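You operate a simulated robot arm through the tools that you are given. There is no shell and no other tool.

You are at the controls of a simulated two-armed robot. One attempt, no reset.

Task
Pick up the thread cone from the top of the long table with one hand, pass it to the other hand and put it on the counter end of the long table. Set down upright: thread cone.

Only the result counts: the job must be done as asked and must still hold three seconds after the hand-in. Knocking over, shifting, dropping, spilling or breaking anything else fails it.

Robot
Two 7-joint arms with two-finger grippers on one trunk, on a base that moves. Base frame: it is fixed to the floor where the robot stands at the start and does not move with it; the origin is under the middle of the robot, x ahead of it, y to its left, z up; the surface under the hand at the start is at about z = 74. Readings come in cm, degrees, newtons and seconds.
The left shoulder is at the start at [6, 12.3, 94.5], the right one opposite. With the tool pointing down near the work surface each hand reaches from about 32 to 78 cm from the robot's upright axis, wherever it stands, measured 20 degrees to its own side. Places, roughly: counter end of the long table [100, 40, 70]. Payload 1.47 kg a hand.
The TCP of each hand is the grasp point between the finger pads, 1.6 cm short of the fingertips. In the tool frame z runs along the fingers and y along their closing line. The gripper opens to 8.7 cm; its body begins 5.5 cm behind the TCP.
Orientation is that of the tool frame in the base frame, as [roll, pitch, yaw] about the fixed x, y, z axes, in that order (R = Rz(yaw) Ry(pitch) Rx(roll)). With the fingers straight down and closing along the base's y, the tool's x points along the base's -x, its y along +y and its z along -z.

Tools
- The arms move only by the tool apply_moves. It takes "left_increments", "right_increments" or both (then of equal length, played together; a hand with none holds still); each is a list of rows, each an object (a shift or turn left out is 0, a gripper value left out holds the last) with "xyz": the shift along the tool's x, y, z in cm, a list of three; "delta_rot": the turn, a rotation vector about the tool's x, y, z in degrees, a list of three; "jaw": the gripper command, from -1 (shut) to 1 (fully open), values between in proportion. In form: [{"xyz": [tx, ty, tz], "delta_rot": [ax, ay, az], "jaw": jaw}, ...]. A call has 1 to 20 rows; each row shifts and turns the commanded pose from where the row before left it, along the tool's axes as they then stand. A row lasts 0.2 s, in which the tool goes at most 5 cm and 8.6 degrees; a call with a longer step from one row to the next is refused whole, and so is a gripper value outside its range. Where a pose cannot be reached the arm comes as near as it can. A force on the tool above 40 N (or 10 N above the force at the start of the call, whichever is more), or a blocked arm, ends the call early, and 0.2 s more pass. Each finger travels about 15.3 cm/s and halts on what it meets, pressing with about 28 N; the grip force reading is that of the motor and also rises with nothing between the fingers. The clock runs only during rows and for 0.2 s after the last one: add rows that do not move to give the fingers time. The reply holds the time, the measured pose of the TCP, the force on the tool along the base axes, the opening and the grip force, in the units named above and with some noise, with the torque about the TCP (base axes, N m) and any sound that the robot's microphone picked up.
- Cameras (640 x 400 px; columns grow to the right, rows downward): "scene" is now at [9.99, 0.1, 151.39]; the picture's right is [-0.04, -1.00, 0.00], its down [-0.74, 0.03, -0.67] and it looks along [0.67, -0.03, -0.74] (base axes); focal length 292 px, centre (320, 200). "left" rides on the left gripper at [7.3, -1.2, -9] in its tool frame; the picture's right is [0.16, 0.99, 0.00], its down [-0.72, 0.12, -0.68] and it looks along [-0.67, 0.11, 0.73] (tool axes); focal length 247 px, centre (320, 200). "right" rides on the right gripper at [7.3, 1.2, -9] in its tool frame; the picture's right is [-0.16, 0.99, 0.00], its down [-0.72, -0.12, -0.68] and it looks along [-0.67, -0.11, 0.73] (tool axes); focal length 247 px, centre (320, 200). There is no depth. A picture from a camera that has moved, and an enlarged one, comes with that camera's place and axes in the base frame and with its lens. The place of the scene camera against the robot may be out by one fixed shift of up to 2.5 cm in any direction.
- capture(camera): a new picture of that camera. The clock stands still meanwhile.
- slide_trunk(by): moves the trunk up (or, below 0, down) by that many cm; the arms and the scene camera ride with it, the base frame stays. It gives what a move gives, with no picture.
- base_move(legs): drives the robot by 1 to 6 legs, each [ahead, left, turn to the left] in cm, cm and degrees, along the robot's own axes; the way and the turn of a leg run together, so that a leg with both is an arc; at most 150 cm and 180 degrees a leg. The arms and the cameras ride along, it lands a little off, and it stops where it bumps. It gives what a move gives.
- aim_head(pan, tilt): turns the head with the scene camera to pan (to the left, within 120 degrees either way) and tilt (down, from -29 to 69), counted from straight ahead of the robot. It gives what a move gives.
- close_up(camera, box): a new picture of the part [left, top, right, bottom] of that camera's present view, enlarged. The clock stands still meanwhile.
- close_job(): hands the job in; it is judged then, once.

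Places have to be worked out from the pictures, the camera data and where the tool is seen. Open the grippers and draw the arms clear of the work before you hand the job in, unless the task says otherwise.

The tools are called by a JSON object that holds its "name" and its "arguments". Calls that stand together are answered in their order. apply_moves: Moves the arms, as the interface text tells. Its arguments: {"type":"object","properties":{"left_increments":{"type":"array"},"right_increments":{"type":"array"}},"required":[]} The other tools are called the same way: slide_trunk (by) moves the trunk up or down; base_move (legs) drives the base; aim_head (pan, tilt) turns the head that bears the scene camera; capture (camera) takes a picture; close_up (camera, box) takes an enlarged picture of a part of a camera's view; close_job () hands the job in.

At the start:

```text
t: 0.0
left_tool_pos: [59.21, 30.06, 96.98]
left_tool_rot: [-180.0, 0.0, 179.9]
left_contact_force: [1.0, 0.2, 0.2]
left_wrist_torque: [-0.04, -0.03, 0.04]
left_width: 8.71
left_grip_force: 0.1
right_tool_pos: [57.6, -14.56, 98.29]
right_tool_rot: [180.0, 0.0, 180.0]
right_contact_force: [-0.2, 0.1, 0.3]
right_wrist_torque: [-0.03, -0.02, -0.03]
right_width: 8.73
right_grip_force: 0.1
trunk travel left (down, up): [-10.0, 13.0]
robot x, y, heading: [0.03, -0.17, -0.1]
head pan, tilt (commanded): [-2.5, 47.6]
```

scene: 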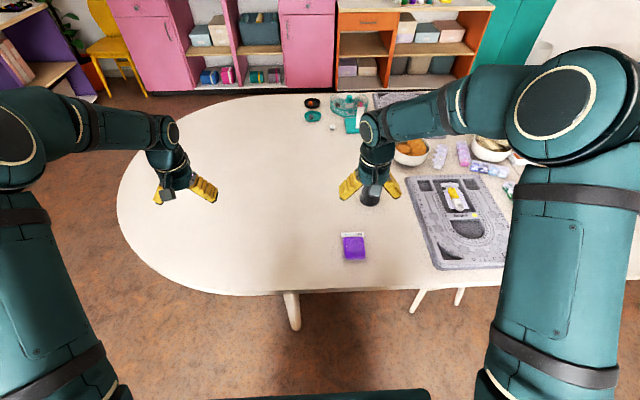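
right: 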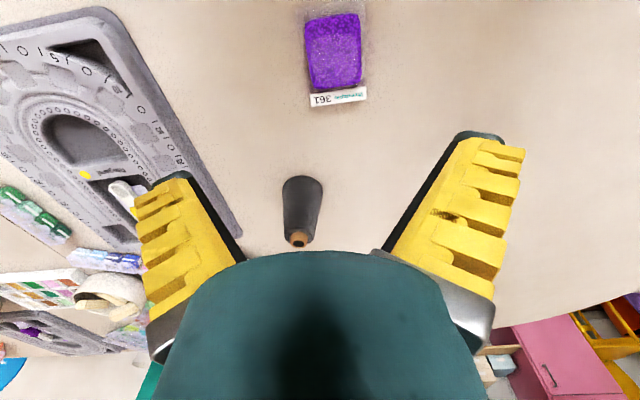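
left: 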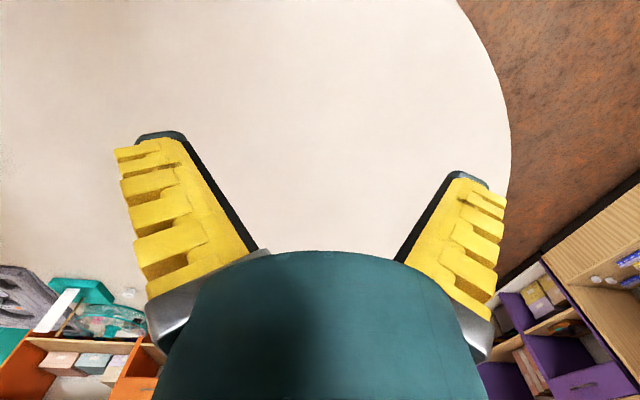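

I'll start by looking closely at the cone below the right hand and at the free left end of the table.

{"name": "close_up", "arguments": {"camera": "right", "box": [240, 140, 368, 270]}}

{"name": "close_up", "arguments": {"camera": "scene", "box": [300, 80, 460, 280]}}

{"name": "capture", "arguments": {"camera": "scene"}}

```text
3.08 times, centred on (304, 205) of right
camera zoom: at [50.35, -13.28, 107.24], right [0.16, 0.99, 0.0], down [0.72, -0.12, 0.68], along [0.67, -0.11, -0.73], focal length 760 px, centre (369, 185)
```

zoom: 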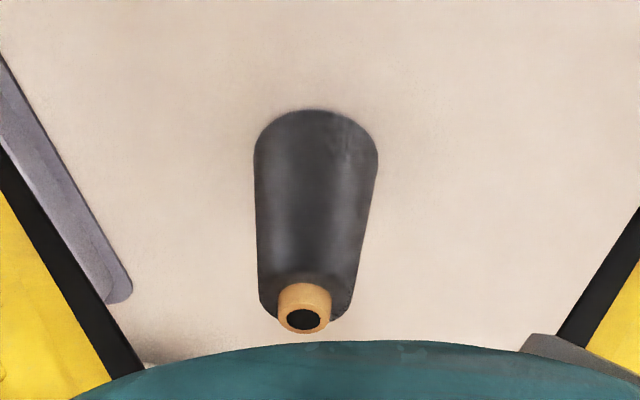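

```text
2.00 times, centred on (380, 180) of scene
camera zoom: at [9.99, 0.1, 151.39], right [-0.04, -1.0, 0.0], down [-0.74, 0.03, -0.67], along [0.67, -0.03, -0.74], focal length 585 px, centre (200, 240)
```

zoom: 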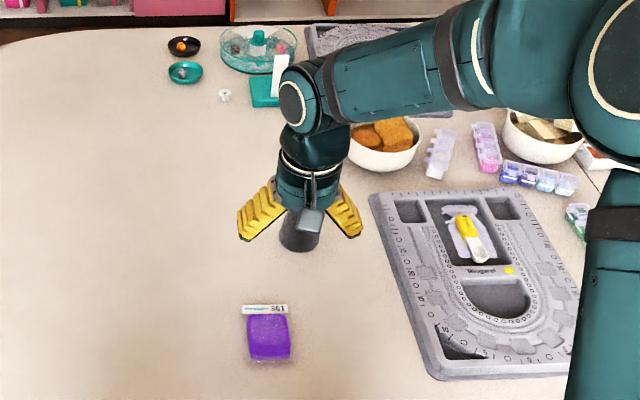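

```text
taken
camera scene: at [9.99, 0.1, 151.39], right [-0.04, -1.0, 0.0], down [-0.74, 0.03, -0.67], along [0.67, -0.03, -0.74], focal length 292 px, centre (320, 200)
```

scene: 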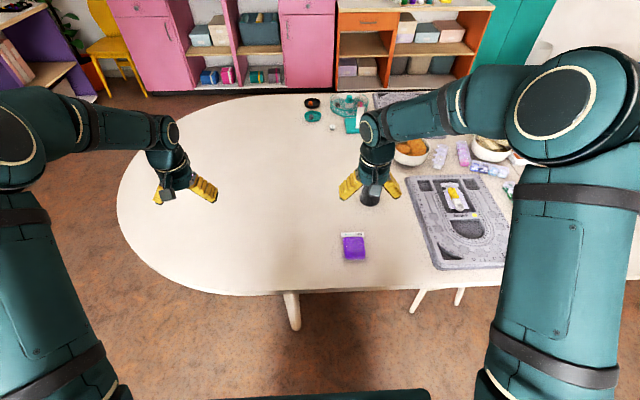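

The cone stands upright at about [78, -21], roughly 7 cm wide at the base and 11.4 cm tall. Next I tilt the head down to see how much room the base has before the table edge.

{"name": "aim_head", "arguments": {"pan": 0, "tilt": 69}}

{"name": "capture", "arguments": {"camera": "scene"}}

{"name": "aim_head", "arguments": {"pan": 45, "tilt": 45}}

{"name": "capture", "arguments": {"camera": "scene"}}

```text
t: 0.8
left_tool_pos: [59.31, 30.11, 97.05]
left_tool_rot: [179.9, 0.0, 180.0]
left_contact_force: [-1.6, -0.1, 0.5]
left_wrist_torque: [-0.03, 0.01, 0.04]
left_width: 8.72
left_grip_force: 0.1
right_tool_pos: [57.68, -14.51, 98.26]
right_tool_rot: [179.9, 0.0, -180.0]
right_contact_force: [0.3, 0.9, 0.0]
right_wrist_torque: [0.0, -0.01, 0.01]
right_width: 8.71
right_grip_force: 0.1
trunk travel left (down, up): [-10.0, 13.0]
robot x, y, heading: [0.21, -0.05, -0.2]
head pan, tilt (commanded): [0.0, 68.8]
```

```text
taken
camera scene: at [7.67, 0.45, 148.86], right [0.0, -1.0, 0.0], down [-0.93, 0.0, -0.36], along [0.36, 0.0, -0.93], focal length 292 px, centre (320, 200)
```

scene: 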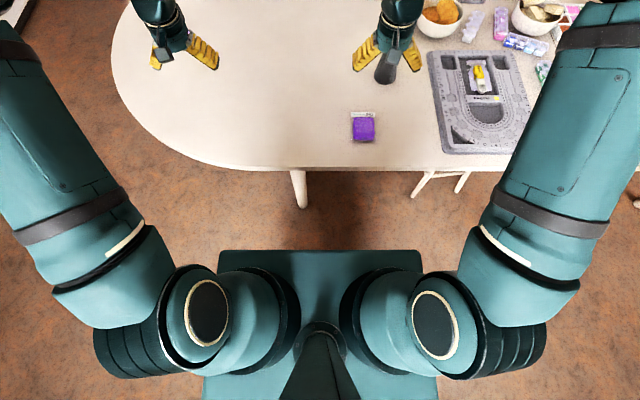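

```text
t: 2.0
left_tool_pos: [59.28, 30.21, 97.02]
left_tool_rot: [-179.9, 0.0, -180.0]
left_contact_force: [0.1, 0.5, -0.5]
left_wrist_torque: [-0.01, -0.02, 0.0]
left_width: 8.72
left_grip_force: 0.0
right_tool_pos: [57.65, -14.5, 98.22]
right_tool_rot: [-180.0, 0.0, -180.0]
right_contact_force: [-0.3, -0.3, 0.6]
right_wrist_torque: [-0.02, 0.01, 0.0]
right_width: 8.7
right_grip_force: 0.0
trunk travel left (down, up): [-10.0, 13.0]
robot x, y, heading: [-0.0, 0.03, 0.1]
head pan, tilt (commanded): [45.0, 45.0]
```

```text
taken
camera scene: at [7.83, 6.2, 151.74], right [0.71, -0.71, 0.0], down [-0.5, -0.5, -0.71], along [0.5, 0.5, -0.71], focal length 292 px, centre (320, 200)
```

scene: 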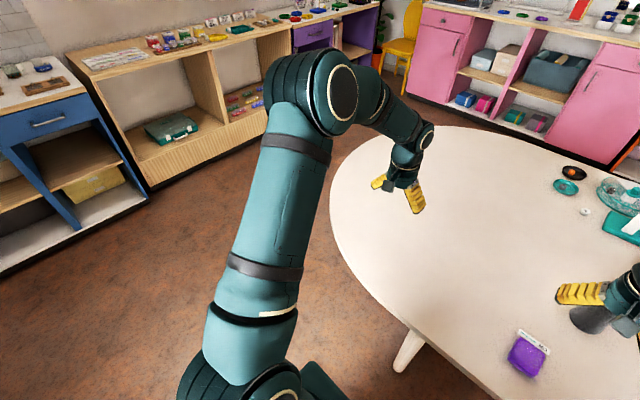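

The base front looks to be well short of the table edge (x≈46), and the nearest table leg is at about [61, 10]. I drive ahead 12 cm so the cone comes within easy reach, with both hands still high.

{"name": "base_move", "arguments": {"legs": [[12, 0, 0]]}}

{"name": "aim_head", "arguments": {"pan": -10, "tilt": 50}}

{"name": "capture", "arguments": {"camera": "scene"}}

{"name": "capture", "arguments": {"camera": "right"}}

```text
t: 3.2
left_tool_pos: [71.29, 30.14, 96.87]
left_tool_rot: [-180.0, -0.2, -180.0]
left_contact_force: [-0.4, -0.4, 0.5]
left_wrist_torque: [0.02, 0.04, 0.02]
left_width: 8.71
left_grip_force: 0.1
right_tool_pos: [69.47, -14.39, 98.13]
right_tool_rot: [179.9, -0.1, 180.0]
right_contact_force: [0.4, 0.2, -0.9]
right_wrist_torque: [0.03, 0.04, -0.03]
right_width: 8.68
right_grip_force: 0.2
trunk travel left (down, up): [-10.0, 13.0]
robot x, y, heading: [11.74, -0.28, 0.2]
head pan, tilt (commanded): [45.0, 45.0]
```

```text
t: 4.5
left_tool_pos: [71.09, 30.16, 97.01]
left_tool_rot: [-180.0, -0.1, 180.0]
left_contact_force: [0.6, -0.5, -0.7]
left_wrist_torque: [0.01, 0.02, 0.05]
left_width: 8.7
left_grip_force: 0.2
right_tool_pos: [69.49, -14.54, 98.22]
right_tool_rot: [180.0, 0.0, -180.0]
right_contact_force: [1.2, 0.7, 0.4]
right_wrist_torque: [0.05, -0.02, 0.02]
right_width: 8.7
right_grip_force: 0.0
trunk travel left (down, up): [-10.0, 13.0]
robot x, y, heading: [12.09, 0.1, -0.1]
head pan, tilt (commanded): [-10.0, 50.0]
```

```text
taken
camera scene: at [21.53, -0.88, 151.06], right [-0.17, -0.98, 0.0], down [-0.75, 0.13, -0.64], along [0.63, -0.11, -0.77], focal length 292 px, centre (320, 200)
```

scene: 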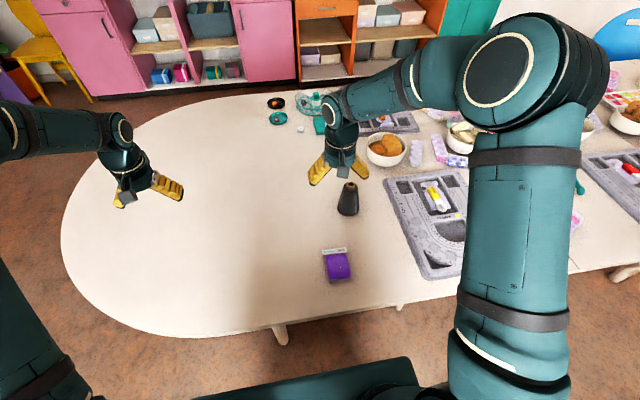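

```text
taken
camera right: at [62.21, -13.25, 107.23], right [0.16, 0.99, 0.0], down [0.72, -0.12, 0.68], along [0.67, -0.11, -0.73], focal length 247 px, centre (320, 200)
```

right: 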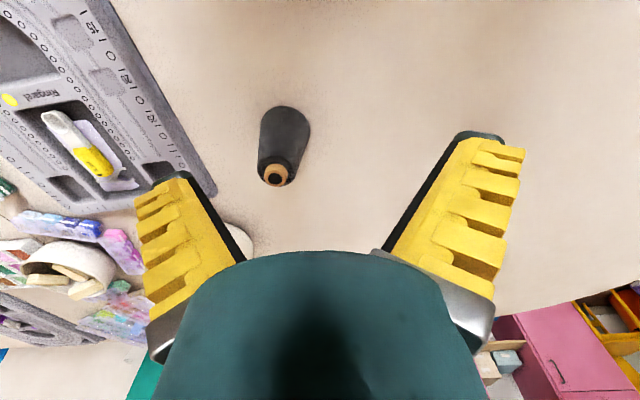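

The drive went cleanly and the cone is fully visible to the scene camera. I zoom in on it from both cameras to pin down its place and size.

{"name": "close_up", "arguments": {"camera": "right", "box": [204, 90, 364, 190]}}

{"name": "close_up", "arguments": {"camera": "scene", "box": [308, 170, 388, 220]}}

```text
4.00 times, centred on (284, 140) of right
camera zoom: at [62.21, -13.25, 107.23], right [0.16, 0.99, 0.0], down [0.72, -0.12, 0.68], along [0.67, -0.11, -0.73], focal length 988 px, centre (464, 440)
```

zoom: 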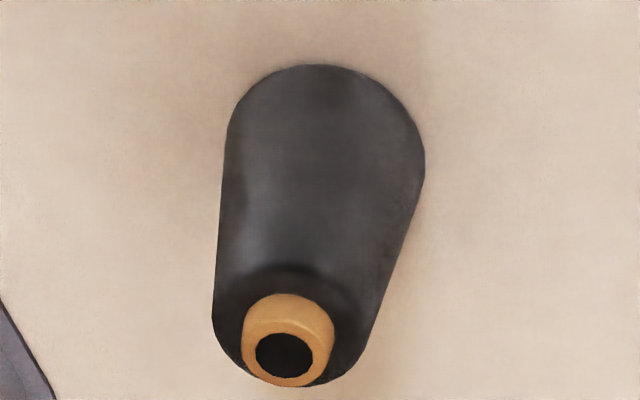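

```text
8.00 times, centred on (348, 195) of scene
camera zoom: at [21.53, -0.88, 151.06], right [-0.17, -0.98, 0.0], down [-0.75, 0.13, -0.64], along [0.63, -0.11, -0.77], focal length 2340 px, centre (96, 240)
```

zoom: 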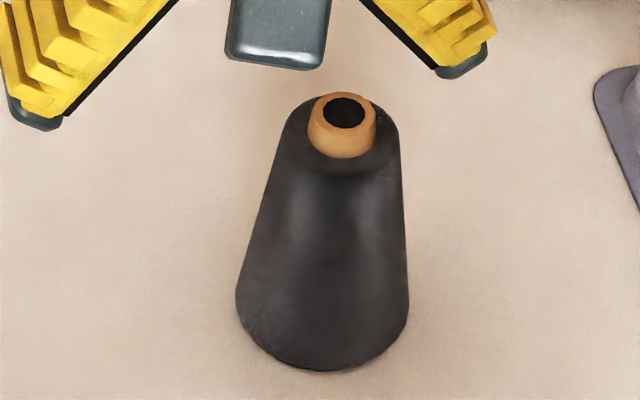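

The right-hand camera puts the cone axis at about [78.0, -20.9] and its top at about z=85.7. I now turn the right hand in the air, yaw -90° with a 40° lean to its right, to leave the cone's lower half free for the left hand.

{"name": "apply_moves", "arguments": {"right_increments": [{"delta_rot": [0, 0, 8.2], "jaw": 1}, {"delta_rot": [0, 0, 8.2]}, {"delta_rot": [0, 0, 8.2]}, {"delta_rot": [0, 0, 8.2]}, {"delta_rot": [0, 0, 8.2]}, {"delta_rot": [0, 0, 8.2]}, {"delta_rot": [0, 0, 8.2]}, {"delta_rot": [0, 0, 8.2]}, {"delta_rot": [0, 0, 8.2]}, {"delta_rot": [0, 0, 8.2]}, {"delta_rot": [0, 0, 8]}, {"delta_rot": [0, 8, 0]}, {"delta_rot": [0, 8, 0]}, {"delta_rot": [0, 8, 0]}, {"delta_rot": [0, 8, 0]}, {"delta_rot": [0, 8, 0]}, {}]}}

{"name": "capture", "arguments": {"camera": "scene"}}

```text
t: 8.1
left_tool_pos: [71.2, 30.14, 96.96]
left_tool_rot: [-180.0, 0.0, -179.9]
left_contact_force: [0.2, 0.6, -0.3]
left_wrist_torque: [0.02, -0.01, 0.01]
left_width: 8.69
left_grip_force: 0.1
right_tool_pos: [69.47, -14.42, 98.24]
right_tool_rot: [179.9, -40.1, 90.1]
right_contact_force: [0.0, 0.3, 0.5]
right_wrist_torque: [0.01, 0.01, -0.03]
right_width: 8.68
right_grip_force: 0.0
trunk travel left (down, up): [-10.0, 13.0]
robot x, y, heading: [11.87, -0.45, -0.1]
head pan, tilt (commanded): [-10.0, 50.0]
```

```text
taken
camera scene: at [21.51, -0.83, 151.06], right [-0.17, -0.98, 0.0], down [-0.75, 0.13, -0.64], along [0.63, -0.11, -0.77], focal length 292 px, centre (320, 200)
```

scene: 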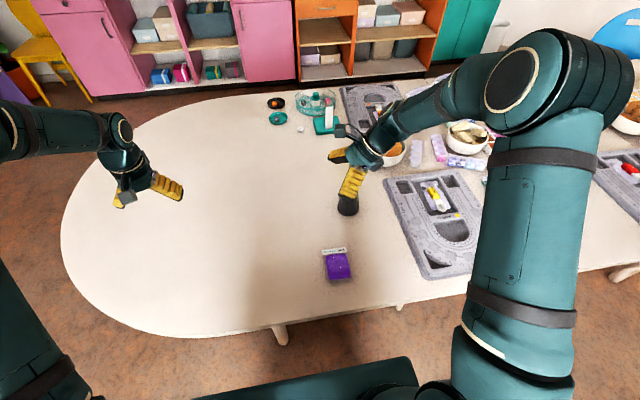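

The lean is reached exactly. I move the right hand to a standoff 20 cm back along its fingers from the planned grip point [78, -20.9, 82] and check the alignment in its camera.

{"name": "apply_moves", "arguments": {"right_increments": [{"xyz": [-3.09, 1.71, -2.36]}, {"xyz": [-3.09, 1.71, -2.36]}, {"xyz": [-3.09, 1.71, -2.36]}, {"xyz": [-3.09, 1.71, -2.36]}, {"xyz": [-3.08, 1.69, -2.34]}, {}]}}

{"name": "capture", "arguments": {"camera": "right"}}

{"name": "capture", "arguments": {"camera": "scene"}}

```text
t: 9.4
left_tool_pos: [71.18, 30.15, 97.12]
left_tool_rot: [180.0, 0.0, 180.0]
left_contact_force: [-0.2, 0.5, 0.1]
left_wrist_torque: [0.03, 0.0, 0.0]
left_width: 8.7
left_grip_force: 0.1
right_tool_pos: [77.98, -33.75, 97.47]
right_tool_rot: [180.0, -40.0, 90.0]
right_contact_force: [0.1, 0.0, 0.3]
right_wrist_torque: [-0.01, 0.0, -0.03]
right_width: 8.72
right_grip_force: 0.1
trunk travel left (down, up): [-10.0, 13.0]
robot x, y, heading: [12.03, 0.01, -0.2]
head pan, tilt (commanded): [-10.0, 50.0]
```

```text
taken
camera right: at [79.19, -33.94, 108.98], right [0.99, -0.12, -0.1], down [-0.12, -0.99, 0.06], along [-0.11, -0.04, -0.99], focal length 247 px, centre (320, 200)
```

right: 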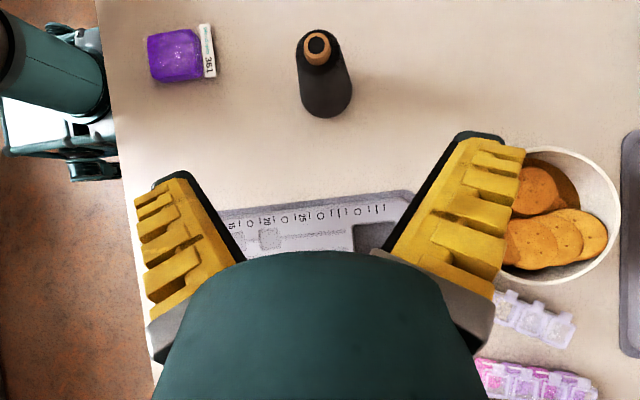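

```text
taken
camera scene: at [21.47, -0.82, 151.06], right [-0.17, -0.98, 0.0], down [-0.75, 0.13, -0.64], along [0.63, -0.11, -0.77], focal length 292 px, centre (320, 200)
```

scene: 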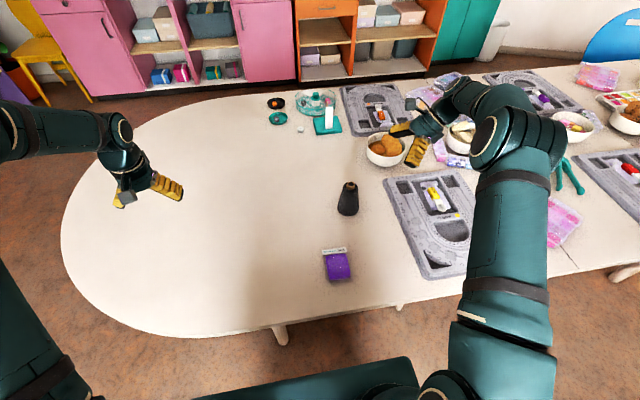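

Both views agree on the cone axis at [78.0, -20.7], lined up between the open fingers. I advance 16 cm along the fingers, then check before the last part.

{"name": "apply_moves", "arguments": {"right_increments": [{"xyz": [0, 0, 4]}, {"xyz": [0, 0, 4]}, {"xyz": [0, 0, 3]}, {"xyz": [0, 0, 2.5]}, {"xyz": [0, 0, 2.5]}, {}]}}

{"name": "capture", "arguments": {"camera": "right"}}

{"name": "close_up", "arguments": {"camera": "scene", "box": [290, 130, 410, 230]}}

```text
t: 10.8
left_tool_pos: [70.94, 29.96, 96.99]
left_tool_rot: [180.0, 0.0, -180.0]
left_contact_force: [0.4, 1.1, -0.4]
left_wrist_torque: [-0.02, 0.03, 0.02]
left_width: 8.66
left_grip_force: 0.1
right_tool_pos: [78.08, -23.43, 84.91]
right_tool_rot: [-180.0, -40.1, 90.2]
right_contact_force: [0.6, 0.0, 1.0]
right_wrist_torque: [0.02, -0.01, 0.02]
right_width: 8.74
right_grip_force: 0.1
trunk travel left (down, up): [-10.0, 13.0]
robot x, y, heading: [11.7, 0.14, 0.0]
head pan, tilt (commanded): [-10.0, 50.0]
```

```text
taken
camera right: at [79.2, -23.68, 96.62], right [0.99, -0.12, -0.1], down [-0.12, -0.99, 0.06], along [-0.11, -0.04, -0.99], focal length 247 px, centre (320, 200)
```

right: 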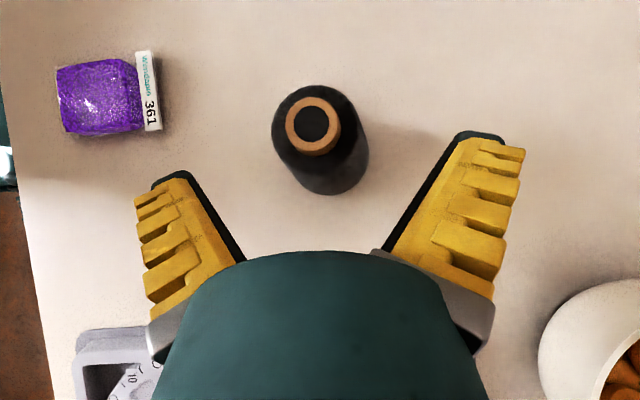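

```text
4.00 times, centred on (350, 180) of scene
camera zoom: at [21.5, -0.89, 151.06], right [-0.17, -0.98, 0.0], down [-0.75, 0.13, -0.64], along [0.63, -0.11, -0.77], focal length 1170 px, centre (200, 280)
```

zoom: 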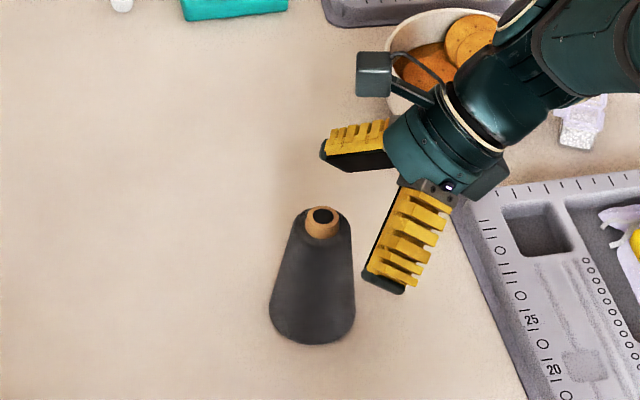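

The fingers straddle the cone's line well, with the axis within 1–2 mm of centre. I advance the last 4 cm and close.

{"name": "apply_moves", "arguments": {"right_increments": [{"xyz": [0.08, 0, 2.0]}, {"xyz": [0.07, 0, 1.95]}, {}]}}

{"name": "close_up", "arguments": {"camera": "scene", "box": [290, 130, 410, 230]}}

{"name": "capture", "arguments": {"camera": "right"}}

```text
t: 11.7
left_tool_pos: [71.14, 30.02, 97.0]
left_tool_rot: [180.0, 0.0, 180.0]
left_contact_force: [-0.7, 0.3, -0.4]
left_wrist_torque: [0.01, -0.02, -0.02]
left_width: 8.71
left_grip_force: 0.0
right_tool_pos: [77.98, -21.03, 82.14]
right_tool_rot: [180.0, -40.0, 90.0]
right_contact_force: [0.5, -0.3, 0.2]
right_wrist_torque: [-0.01, -0.04, 0.03]
right_width: 8.73
right_grip_force: 0.0
trunk travel left (down, up): [-10.0, 13.0]
robot x, y, heading: [11.9, -0.19, 0.1]
head pan, tilt (commanded): [-10.0, 50.0]
```

```text
4.00 times, centred on (350, 180) of scene
camera zoom: at [21.51, -0.89, 151.06], right [-0.17, -0.98, 0.0], down [-0.75, 0.13, -0.64], along [0.63, -0.11, -0.77], focal length 1170 px, centre (200, 280)
```

zoom: 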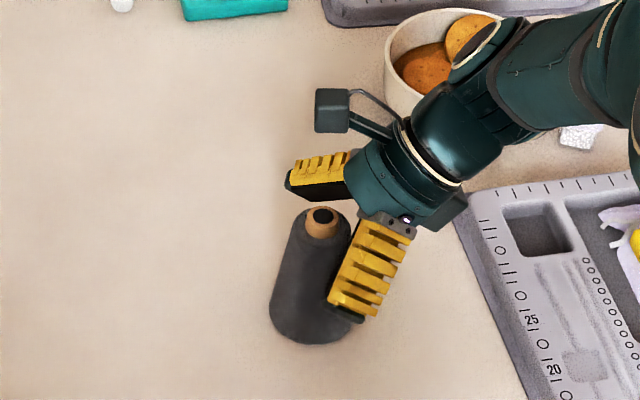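

```text
taken
camera right: at [79.16, -21.02, 93.76], right [0.99, -0.12, -0.1], down [-0.12, -0.99, 0.06], along [-0.11, -0.04, -0.99], focal length 247 px, centre (320, 200)
```

right: 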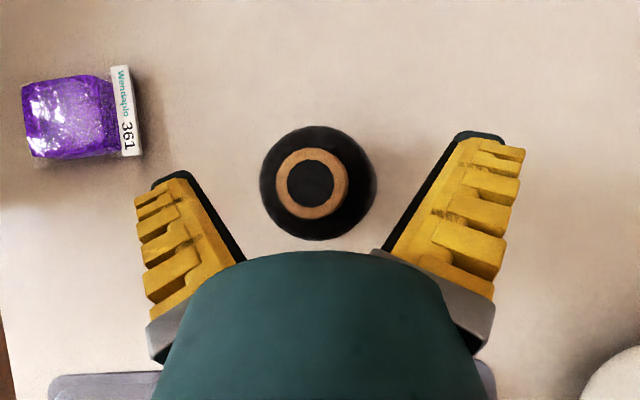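

The cone sits centred between the pads, clear of the palm. I close the right gripper and give it time to settle.

{"name": "apply_moves", "arguments": {"right_increments": [{"xyz": [0, 0, 0.2], "jaw": 0.5}, {"jaw": 0.2}, {"jaw": -1}, {}, {}, {}]}}

{"name": "close_up", "arguments": {"camera": "scene", "box": [290, 130, 410, 230]}}

```text
t: 13.1
left_tool_pos: [71.14, 30.1, 96.97]
left_tool_rot: [-180.0, 0.0, -180.0]
left_contact_force: [-0.4, 0.1, -0.8]
left_wrist_torque: [0.01, 0.0, 0.03]
left_width: 8.7
left_grip_force: 0.2
right_tool_pos: [78.0, -20.76, 82.16]
right_tool_rot: [179.9, -40.0, 90.1]
right_contact_force: [2.4, -3.5, 9.1]
right_wrist_torque: [-0.17, -0.03, 0.03]
right_width: 4.42
right_grip_force: 27.6
trunk travel left (down, up): [-10.0, 13.0]
robot x, y, heading: [11.77, -0.31, 0.2]
head pan, tilt (commanded): [-10.0, 50.0]
```

```text
4.00 times, centred on (350, 180) of scene
camera zoom: at [21.46, -0.89, 151.06], right [-0.17, -0.98, 0.0], down [-0.75, 0.13, -0.64], along [0.63, -0.11, -0.77], focal length 1170 px, centre (200, 280)
```

zoom: 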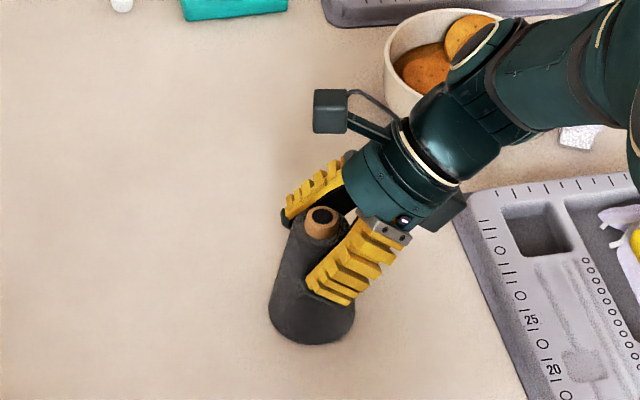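

The pads hold the cone at 4.4 cm width with 27.6 N. I lift slowly straight up by 4 cm and check that it comes along without slipping.

{"name": "apply_moves", "arguments": {"right_increments": [{"xyz": [0.32, 0, -0.38]}, {"xyz": [0.32, 0, -0.38]}, {"xyz": [0.64, 0, -0.77]}, {"xyz": [0.64, 0, -0.77]}, {"xyz": [0.64, 0, -0.77]}, {}]}}

{"name": "close_up", "arguments": {"camera": "scene", "box": [290, 130, 410, 230]}}

{"name": "capture", "arguments": {"camera": "right"}}

```text
t: 14.4
left_tool_pos: [71.07, 30.05, 96.9]
left_tool_rot: [179.9, 0.0, 180.0]
left_contact_force: [-0.8, 0.7, 0.6]
left_wrist_torque: [0.0, -0.01, -0.01]
left_width: 8.73
left_grip_force: 0.2
right_tool_pos: [77.97, -20.83, 86.04]
right_tool_rot: [-180.0, -40.0, 90.1]
right_contact_force: [0.6, 0.6, -2.5]
right_wrist_torque: [0.0, 0.01, 0.01]
right_width: 4.42
right_grip_force: 28.5
trunk travel left (down, up): [-10.0, 13.0]
robot x, y, heading: [11.82, 0.41, -0.0]
head pan, tilt (commanded): [-10.0, 50.0]
```

```text
4.00 times, centred on (350, 180) of scene
camera zoom: at [21.55, -0.89, 151.05], right [-0.17, -0.98, 0.0], down [-0.75, 0.13, -0.64], along [0.63, -0.11, -0.77], focal length 1170 px, centre (200, 280)
```

zoom: 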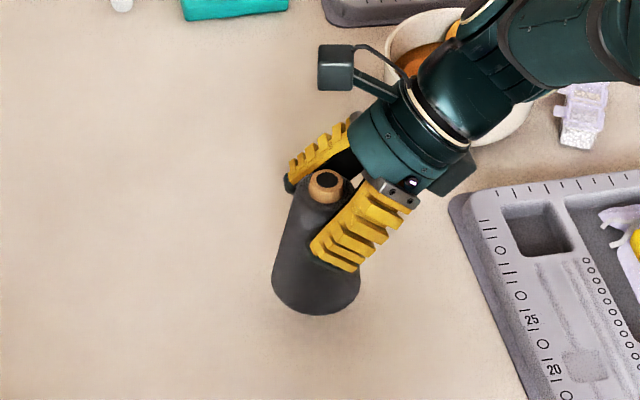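

```text
taken
camera right: at [79.22, -20.94, 97.56], right [0.99, -0.12, -0.1], down [-0.12, -0.99, 0.06], along [-0.11, -0.04, -0.99], focal length 247 px, centre (320, 200)
```

right: 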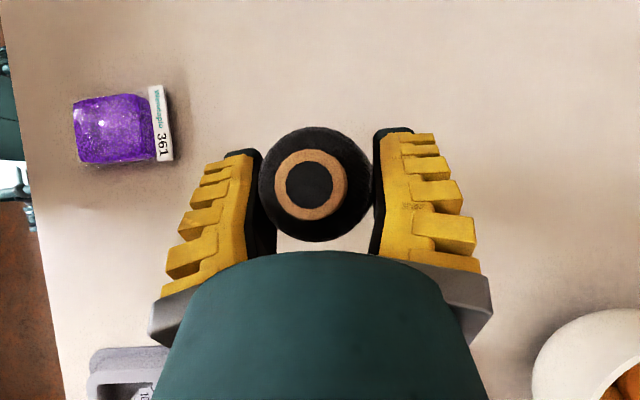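

The cone hangs upright and steady, about 0.25 kg. I raise it to z≈100 and bring it to the middle in front of the robot at [66, -4], while the left hand turns yaw +90° and leans left with its fingers about 35° below horizontal.

{"name": "apply_moves", "arguments": {"right_increments": [{"xyz": [1.8, 0, -2.14]}, {"xyz": [1.8, 0, -2.14]}, {"xyz": [1.8, 0, -2.14]}, {"xyz": [1.8, 0, -2.14]}, {"xyz": [1.8, 0, -2.14]}, {"xyz": [2.17, -2.0, 1.82]}, {"xyz": [2.17, -2.0, 1.82]}, {"xyz": [2.17, -2.0, 1.82]}, {"xyz": [2.17, -2.0, 1.82]}, {"xyz": [2.17, -2.0, 1.82]}, {"xyz": [2.17, -2.0, 1.82]}, {}, {}, {}, {}, {}, {}, {}, {}], "left_increments": [{"delta_rot": [0, 0, -8.2], "jaw": 1}, {"delta_rot": [0, 0, -8.2]}, {"delta_rot": [0, 0, -8.2]}, {"delta_rot": [0, 0, -8.2]}, {"delta_rot": [0, 0, -8.2]}, {"delta_rot": [0, 0, -8.2]}, {"delta_rot": [0, 0, -8.2]}, {"delta_rot": [0, 0, -8.2]}, {"delta_rot": [0, 0, -8.2]}, {"delta_rot": [0, 0, -8.2]}, {"delta_rot": [0, 0, -8]}, {"delta_rot": [0, 7.86, 0]}, {"delta_rot": [0, 7.86, 0]}, {"delta_rot": [0, 7.86, 0]}, {"delta_rot": [0, 7.86, 0]}, {"delta_rot": [0, 7.86, 0]}, {"delta_rot": [0, 7.86, 0]}, {"delta_rot": [0, 7.86, 0]}, {}]}}

{"name": "capture", "arguments": {"camera": "scene"}}

{"name": "capture", "arguments": {"camera": "left"}}

{"name": "capture", "arguments": {"camera": "right"}}

```text
t: 18.4
left_tool_pos: [71.03, 30.14, 97.09]
left_tool_rot: [180.0, -55.0, -90.0]
left_contact_force: [-0.7, 0.4, 0.6]
left_wrist_torque: [0.01, -0.03, -0.01]
left_width: 8.69
left_grip_force: 0.1
right_tool_pos: [65.87, -3.9, 99.89]
right_tool_rot: [179.9, -40.0, 90.0]
right_contact_force: [0.6, -0.1, -1.6]
right_wrist_torque: [0.03, 0.0, 0.01]
right_width: 4.38
right_grip_force: 27.5
trunk travel left (down, up): [-10.0, 13.0]
robot x, y, heading: [11.93, 0.06, -0.1]
head pan, tilt (commanded): [-10.0, 50.0]
```

```text
taken
camera scene: at [21.52, -0.92, 151.06], right [-0.17, -0.98, 0.0], down [-0.75, 0.13, -0.64], along [0.63, -0.11, -0.77], focal length 292 px, centre (320, 200)
```

scene: 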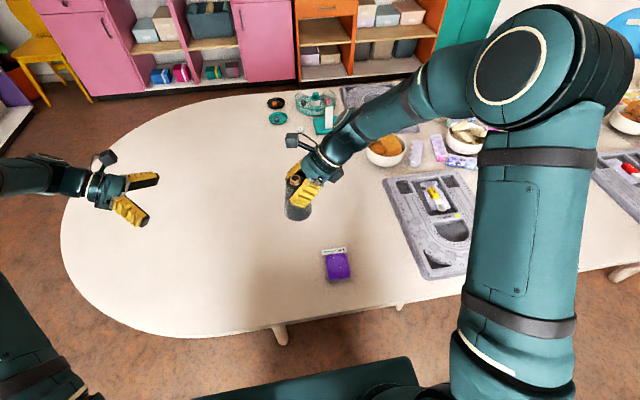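

```text
taken
camera left: at [72.4, 33.37, 108.24], right [-0.99, -0.09, 0.13], down [-0.12, 0.97, -0.2], along [-0.11, -0.22, -0.97], focal length 247 px, centre (320, 200)
```

left: 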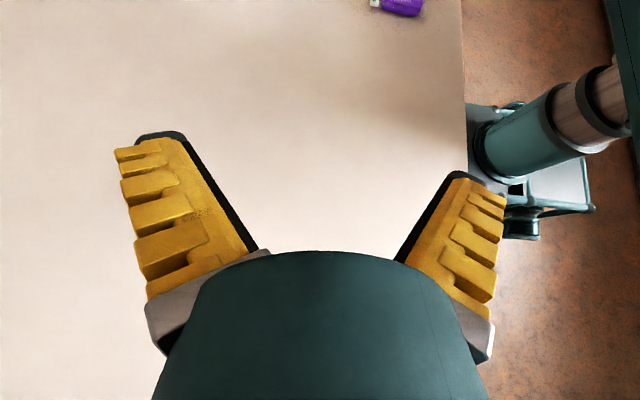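

```text
taken
camera right: at [67.14, -3.97, 111.52], right [0.99, -0.12, -0.1], down [-0.12, -0.99, 0.06], along [-0.11, -0.04, -0.99], focal length 247 px, centre (320, 200)
```

right: 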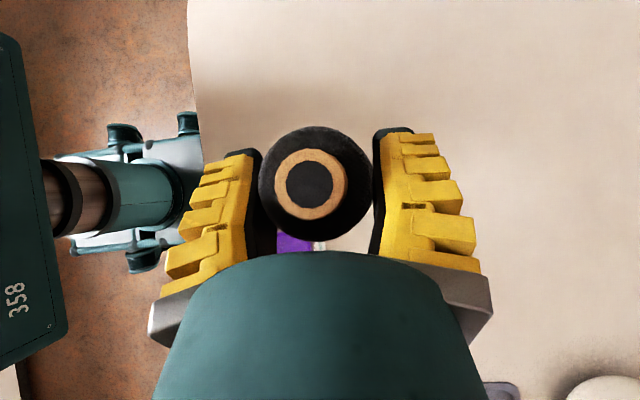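

Both hands are in pose: the cone axis is at about [66.0, -3.9] with its bottom near z=91.7. Before closing in with the left hand I zoom in to measure finger widths and the clearances.

{"name": "close_up", "arguments": {"camera": "scene", "box": [260, 120, 360, 230]}}

{"name": "close_up", "arguments": {"camera": "scene", "box": [70, 140, 170, 240]}}

```text
3.64 times, centred on (310, 175) of scene
camera zoom: at [21.52, -0.92, 151.06], right [-0.17, -0.98, 0.0], down [-0.75, 0.13, -0.64], along [0.63, -0.11, -0.77], focal length 1064 px, centre (356, 291)
```

zoom: 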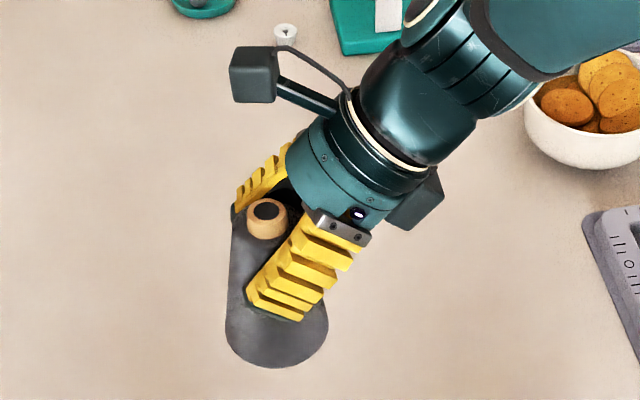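

```text
4.00 times, centred on (120, 190) of scene
camera zoom: at [21.52, -0.92, 151.06], right [-0.17, -0.98, 0.0], down [-0.75, 0.13, -0.64], along [0.63, -0.11, -0.77], focal length 1170 px, centre (1120, 240)
```

zoom: 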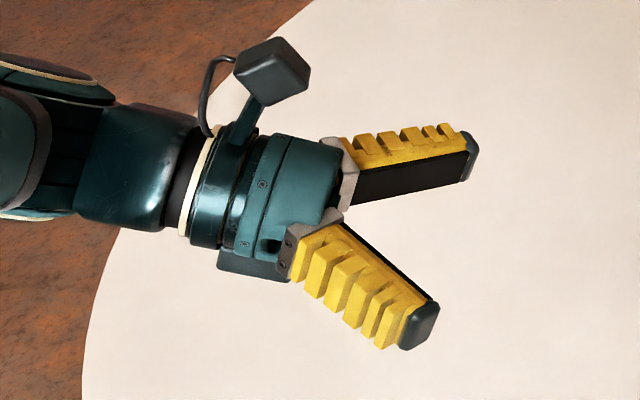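

The fingers are about 4.2 cm broad, so the present grip (8 cm up the cone) leaves only a few millimetres for the left hand below it. I'll set the cone down on clear table at [72, 5] and re-grip higher with less lean.

{"name": "apply_moves", "arguments": {"right_increments": [{"xyz": [2.27, 2.04, 1.91]}, {"xyz": [2.27, 2.04, 1.91]}, {"xyz": [2.28, 2.05, 1.9]}, {"xyz": [-2.25, 0, 2.68]}, {"xyz": [-2.25, 0, 2.68]}, {"xyz": [-2.25, 0, 2.68]}, {"xyz": [-2.25, 0, 2.68]}, {"xyz": [-0.64, 0, 0.77]}, {"xyz": [-0.64, 0, 0.77]}, {"xyz": [-0.32, 0, 0.38]}, {}]}}

{"name": "capture", "arguments": {"camera": "scene"}}

```text
t: 20.9
left_tool_pos: [71.04, 30.2, 97.01]
left_tool_rot: [-179.9, -55.0, -89.9]
left_contact_force: [0.1, -0.7, 0.4]
left_wrist_torque: [0.06, 0.0, 0.0]
left_width: 8.7
left_grip_force: 0.1
right_tool_pos: [72.09, 5.13, 83.45]
right_tool_rot: [-180.0, -40.0, 90.1]
right_contact_force: [1.0, -1.0, -1.8]
right_wrist_torque: [-0.01, 0.03, -0.04]
right_width: 4.4
right_grip_force: 28.0
trunk travel left (down, up): [-10.0, 13.0]
robot x, y, heading: [11.84, -0.11, 0.1]
head pan, tilt (commanded): [-10.0, 50.0]
```

```text
taken
camera scene: at [21.54, -0.88, 151.06], right [-0.17, -0.98, 0.0], down [-0.75, 0.13, -0.64], along [0.63, -0.11, -0.77], focal length 292 px, centre (320, 200)
```

scene: 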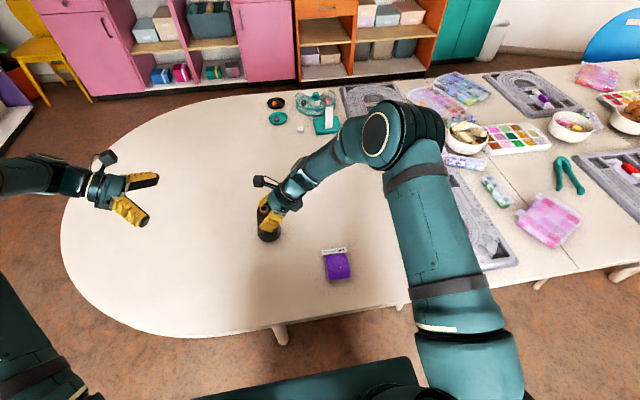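

The TCP is at z=83.45, so the cone bottom is still about 1.3 cm above the table. I lower in small steps until it touches.

{"name": "apply_moves", "arguments": {"right_increments": [{"xyz": [-0.26, 0, 0.31]}, {"xyz": [-0.19, 0, 0.23]}, {"xyz": [-0.19, 0, 0.23]}, {"xyz": [-0.13, 0, 0.15]}, {}]}}

{"name": "close_up", "arguments": {"camera": "scene", "box": [220, 160, 330, 260]}}

```text
t: 22.1
left_tool_pos: [71.16, 30.15, 97.01]
left_tool_rot: [179.9, -55.0, -90.0]
left_contact_force: [-0.6, -0.3, 0.1]
left_wrist_torque: [0.03, 0.0, 0.02]
left_width: 8.71
left_grip_force: 0.0
right_tool_pos: [72.0, 5.08, 82.31]
right_tool_rot: [180.0, -40.0, 90.0]
right_contact_force: [-0.8, 0.4, -1.5]
right_wrist_torque: [0.0, 0.03, 0.02]
right_width: 4.4
right_grip_force: 28.3
trunk travel left (down, up): [-10.0, 13.0]
robot x, y, heading: [11.87, -0.09, -0.2]
head pan, tilt (commanded): [-10.0, 50.0]
```

```text
4.00 times, centred on (275, 210) of scene
camera zoom: at [21.53, -0.88, 151.05], right [-0.17, -0.98, 0.0], down [-0.75, 0.13, -0.64], along [0.63, -0.11, -0.77], focal length 1170 px, centre (500, 160)
```

zoom: 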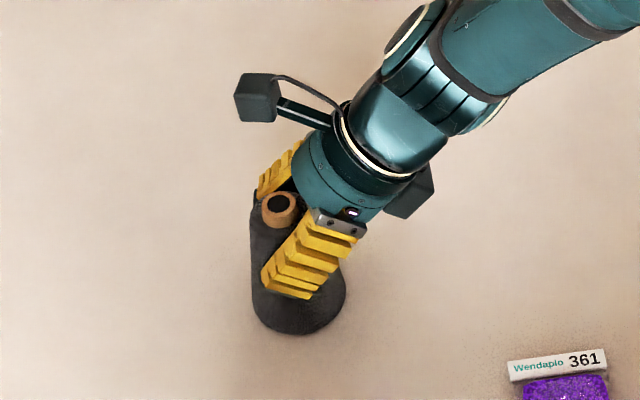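

There is no contact yet, with the arm still carrying about 1.5–2 N. I go on down in 1 mm steps.

{"name": "apply_moves", "arguments": {"right_increments": [{"xyz": [-0.064, 0, 0.077]}, {"xyz": [-0.064, 0, 0.077]}, {"xyz": [-0.064, 0, 0.077]}, {}]}}

```text
t: 23.1
left_tool_pos: [71.05, 30.17, 97.02]
left_tool_rot: [-179.9, -55.0, -90.0]
left_contact_force: [0.1, -0.3, 1.0]
left_wrist_torque: [0.03, 0.0, 0.0]
left_width: 8.68
left_grip_force: 0.0
right_tool_pos: [72.05, 5.14, 82.19]
right_tool_rot: [179.8, -40.1, 90.2]
right_contact_force: [-1.7, -0.6, 15.1]
right_wrist_torque: [-0.19, 0.05, -0.02]
right_width: 4.45
right_grip_force: 27.6
trunk travel left (down, up): [-10.0, 13.0]
robot x, y, heading: [11.92, 0.16, -0.0]
head pan, tilt (commanded): [-10.0, 50.0]
```

The cone is down on the table (15 N contact). I ease off a little, then open the gripper fully.

{"name": "apply_moves", "arguments": {"right_increments": [{"xyz": [0.06, 0, -0.07]}, {"jaw": 0.2}, {"jaw": 0.5}, {"jaw": 1}, {}, {}]}}

{"name": "capture", "arguments": {"camera": "right"}}

{"name": "close_up", "arguments": {"camera": "scene", "box": [220, 160, 330, 260]}}

```text
t: 24.4
left_tool_pos: [71.13, 30.14, 97.01]
left_tool_rot: [-180.0, -54.9, -90.0]
left_contact_force: [0.4, 0.4, -0.1]
left_wrist_torque: [-0.01, -0.01, -0.02]
left_width: 8.7
left_grip_force: 0.0
right_tool_pos: [72.11, 5.07, 82.01]
right_tool_rot: [180.0, -40.0, 89.9]
right_contact_force: [0.0, -1.0, -0.5]
right_wrist_torque: [0.02, -0.02, 0.01]
right_width: 8.73
right_grip_force: 0.0
trunk travel left (down, up): [-10.0, 13.0]
robot x, y, heading: [12.06, -0.19, 0.0]
head pan, tilt (commanded): [-10.0, 50.0]
```

```text
taken
camera right: at [73.33, 5.01, 93.65], right [0.99, -0.12, -0.1], down [-0.12, -0.99, 0.06], along [-0.11, -0.04, -0.99], focal length 247 px, centre (320, 200)
```

right: 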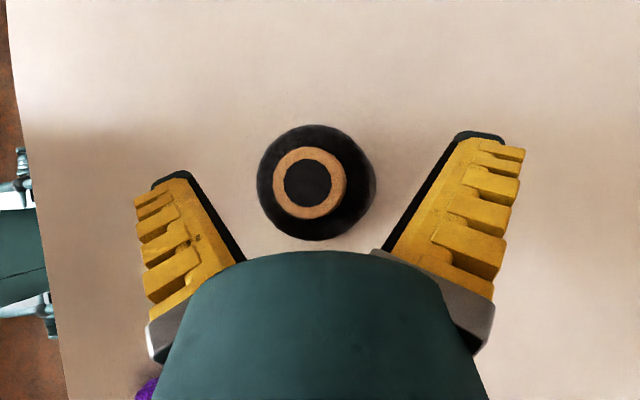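

```text
4.00 times, centred on (275, 210) of scene
camera zoom: at [21.52, -0.88, 151.06], right [-0.17, -0.98, 0.0], down [-0.75, 0.13, -0.64], along [0.63, -0.11, -0.77], focal length 1170 px, centre (500, 160)
```

zoom: 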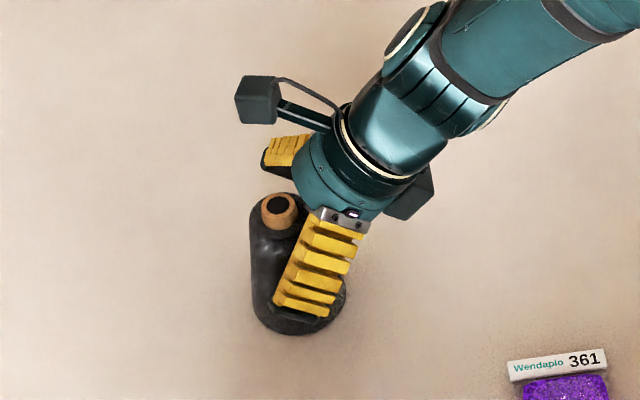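

The cone stands upright again at about [72.1, 5.15]. I raise the hand 1.05 cm, reduce the lean to 32°, and grip again at 9.1 cm height.

{"name": "apply_moves", "arguments": {"right_increments": [{"xyz": [0.35, 0, -0.4]}, {"xyz": [0.35, 0, -0.4]}, {"delta_rot": [0, -4, 0]}, {"delta_rot": [0, -4, 0]}, {}]}}

{"name": "capture", "arguments": {"camera": "right"}}

{"name": "close_up", "arguments": {"camera": "scene", "box": [220, 160, 330, 260]}}

```text
t: 25.6
left_tool_pos: [71.06, 30.01, 97.14]
left_tool_rot: [179.9, -55.0, -90.1]
left_contact_force: [0.3, 0.2, -0.1]
left_wrist_torque: [-0.01, 0.0, -0.01]
left_width: 8.69
left_grip_force: 0.0
right_tool_pos: [72.03, 5.12, 83.02]
right_tool_rot: [-179.9, -32.0, 89.9]
right_contact_force: [-0.1, -0.2, 0.3]
right_wrist_torque: [-0.02, 0.01, 0.05]
right_width: 8.7
right_grip_force: 0.0
trunk travel left (down, up): [-10.0, 13.0]
robot x, y, heading: [11.91, 0.36, 0.1]
head pan, tilt (commanded): [-10.0, 50.0]
```

```text
taken
camera right: at [73.31, 6.61, 94.62], right [0.99, -0.13, -0.08], down [-0.12, -0.97, 0.19], along [-0.11, -0.18, -0.98], focal length 247 px, centre (320, 200)
```

right: 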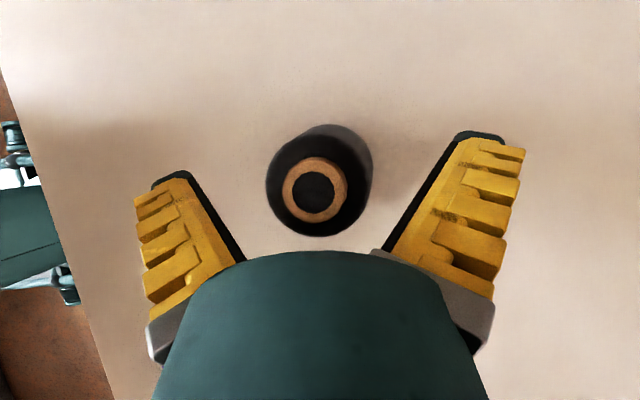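

```text
4.00 times, centred on (275, 210) of scene
camera zoom: at [21.53, -0.9, 151.05], right [-0.17, -0.98, 0.0], down [-0.75, 0.13, -0.64], along [0.63, -0.11, -0.77], focal length 1170 px, centre (500, 160)
```

zoom: 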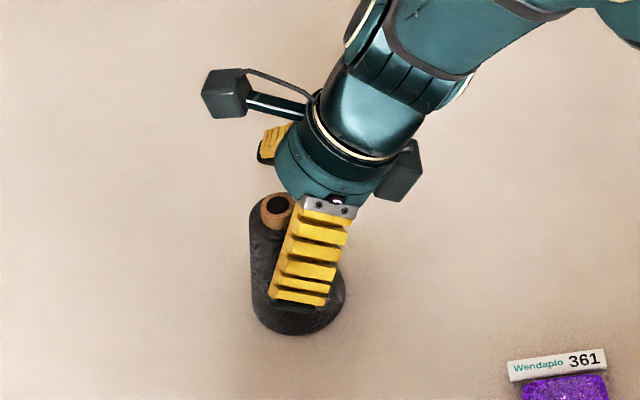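

The cone is centred between the pads at the new height. I close the grip.

{"name": "apply_moves", "arguments": {"right_increments": [{"xyz": [0.1, 0.05, 0], "jaw": 0.5}, {"jaw": 0.2}, {"jaw": -1}, {}, {}, {}]}}

{"name": "close_up", "arguments": {"camera": "scene", "box": [220, 160, 330, 260]}}

```text
t: 27.1
left_tool_pos: [70.99, 30.0, 97.11]
left_tool_rot: [-180.0, -54.9, -90.0]
left_contact_force: [-0.2, -0.7, 0.6]
left_wrist_torque: [-0.01, -0.01, 0.02]
left_width: 8.72
left_grip_force: 0.1
right_tool_pos: [72.24, 5.1, 83.29]
right_tool_rot: [179.9, -32.0, 90.1]
right_contact_force: [-0.2, -4.5, 11.6]
right_wrist_torque: [-0.16, -0.05, -0.02]
right_width: 4.08
right_grip_force: 28.2
trunk travel left (down, up): [-10.0, 13.0]
robot x, y, heading: [11.51, 0.03, -0.2]
head pan, tilt (commanded): [-10.0, 50.0]
```

```text
4.00 times, centred on (275, 210) of scene
camera zoom: at [21.41, -0.93, 151.07], right [-0.17, -0.98, 0.0], down [-0.75, 0.13, -0.64], along [0.63, -0.11, -0.77], focal length 1170 px, centre (500, 160)
```

zoom: 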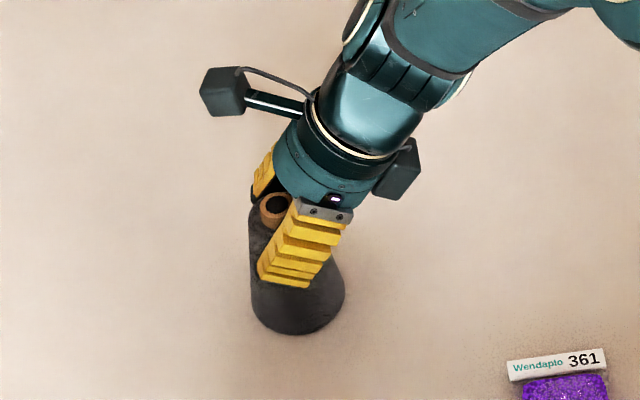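

It's gripped at 4.1 cm width about 9.3 cm up the cone. I lift it to z≈100 and meanwhile flatten the left hand to 25° below horizontal.

{"name": "apply_moves", "arguments": {"right_increments": [{"xyz": [0.26, 0, -0.42]}, {"xyz": [0.26, 0, -0.42]}, {"xyz": [0.53, 0, -0.85]}, {"xyz": [1.27, 0, -2.04]}, {"xyz": [1.27, 0, -2.04]}, {"xyz": [1.27, 0, -2.04]}, {"xyz": [1.27, 0, -2.04]}, {"xyz": [1.27, 0, -2.04]}, {"xyz": [1.27, 0, -2.04]}, {}], "left_increments": [{"delta_rot": [0, 5, 0]}, {"delta_rot": [0, 5, 0]}, {}, {}, {}, {}, {}, {}, {}, {}]}}

{"name": "capture", "arguments": {"camera": "right"}}

{"name": "close_up", "arguments": {"camera": "scene", "box": [70, 110, 310, 260]}}

{"name": "capture", "arguments": {"camera": "left"}}

```text
t: 29.2
left_tool_pos: [71.18, 30.04, 97.04]
left_tool_rot: [179.9, -65.0, -89.9]
left_contact_force: [-0.9, 0.1, 0.4]
left_wrist_torque: [-0.04, -0.04, 0.03]
left_width: 8.7
left_grip_force: 0.1
right_tool_pos: [72.32, 5.21, 99.74]
right_tool_rot: [-180.0, -31.9, 90.0]
right_contact_force: [-0.6, -0.1, -2.2]
right_wrist_torque: [0.03, 0.0, -0.03]
right_width: 3.93
right_grip_force: 27.4
trunk travel left (down, up): [-10.0, 13.0]
robot x, y, heading: [11.54, -0.12, -0.3]
head pan, tilt (commanded): [-10.0, 50.0]
```

```text
taken
camera right: at [73.43, 6.67, 111.13], right [0.99, -0.13, -0.08], down [-0.12, -0.97, 0.19], along [-0.11, -0.18, -0.98], focal length 247 px, centre (320, 200)
```

right: 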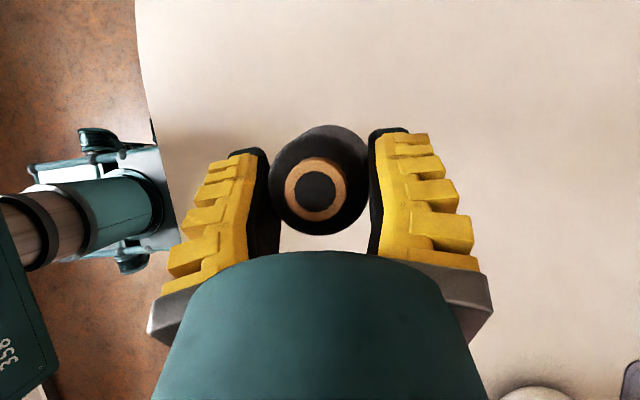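

```text
2.67 times, centred on (190, 185) of scene
camera zoom: at [21.56, -0.88, 151.05], right [-0.17, -0.98, 0.0], down [-0.75, 0.13, -0.64], along [0.63, -0.11, -0.77], focal length 780 px, centre (667, 240)
```

zoom: 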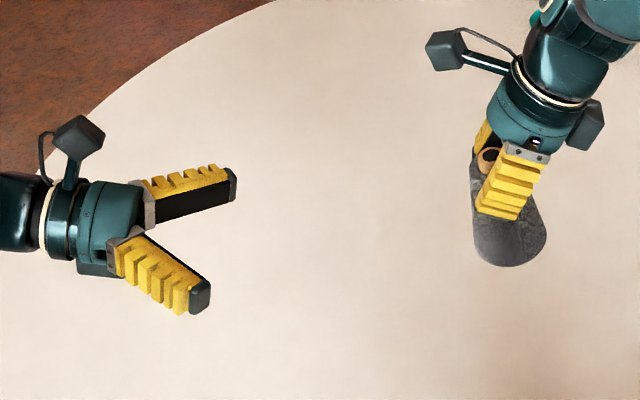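

```text
taken
camera left: at [72.44, 35.24, 107.46], right [-0.99, -0.07, 0.14], down [-0.12, 0.92, -0.37], along [-0.11, -0.38, -0.92], focal length 247 px, centre (320, 200)
```

left: 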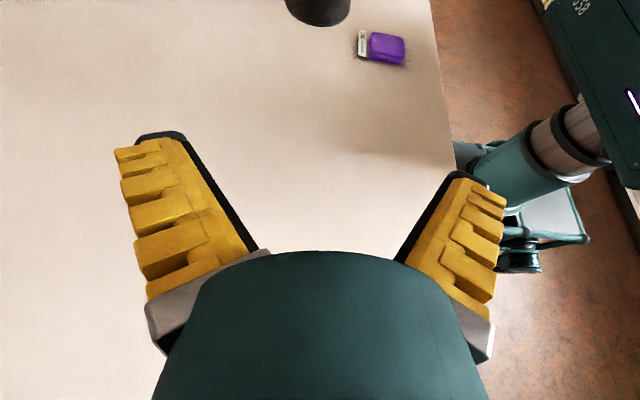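

No slip: the cone's bottom is near z=90.5 and its axis is at about [72.3, 5.3]. I bring the left hand to a standoff 12 cm back along its fingers from the grip point [72.3, 5.3, 93.6].

{"name": "apply_moves", "arguments": {"left_increments": [{"xyz": [1.84, -0.28, 2.96], "jaw": 1}, {"xyz": [1.84, -0.28, 2.96]}, {"xyz": [1.84, -0.28, 2.96]}, {"xyz": [1.84, -0.28, 2.96]}, {}]}}

{"name": "capture", "arguments": {"camera": "left"}}

{"name": "close_up", "arguments": {"camera": "scene", "box": [130, 110, 310, 250]}}

```text
t: 30.4
left_tool_pos: [72.36, 16.22, 98.62]
left_tool_rot: [179.9, -65.0, -89.9]
left_contact_force: [-0.5, -0.4, 0.7]
left_wrist_torque: [0.0, 0.02, 0.01]
left_width: 8.7
left_grip_force: 0.1
right_tool_pos: [72.27, 5.18, 99.56]
right_tool_rot: [-180.0, -32.0, 90.0]
right_contact_force: [0.5, 0.0, -1.3]
right_wrist_torque: [-0.02, 0.01, 0.02]
right_width: 3.94
right_grip_force: 27.6
trunk travel left (down, up): [-10.0, 13.0]
robot x, y, heading: [12.07, 0.1, 0.0]
head pan, tilt (commanded): [-10.0, 50.0]
```

```text
taken
camera left: at [73.54, 21.39, 109.13], right [-0.99, -0.07, 0.14], down [-0.12, 0.92, -0.37], along [-0.11, -0.38, -0.92], focal length 247 px, centre (320, 200)
```

left: 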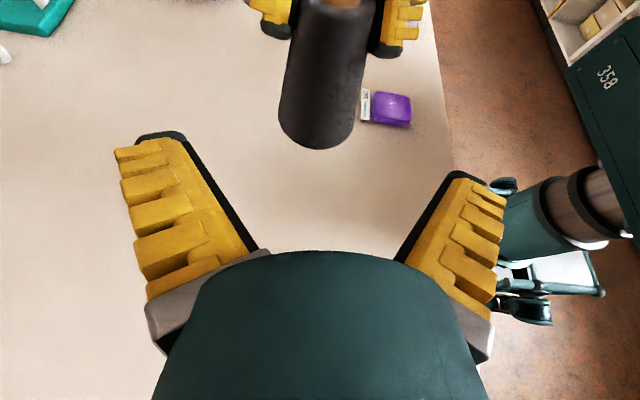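

```text
2.86 times, centred on (220, 180) of scene
camera zoom: at [21.53, -0.84, 151.05], right [-0.17, -0.98, 0.0], down [-0.75, 0.13, -0.64], along [0.63, -0.11, -0.77], focal length 836 px, centre (606, 257)
```

zoom: 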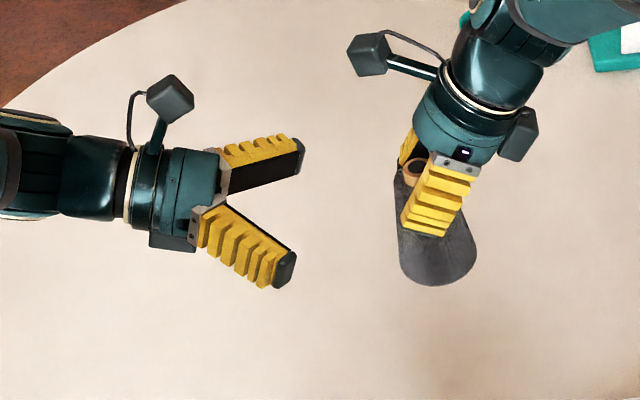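

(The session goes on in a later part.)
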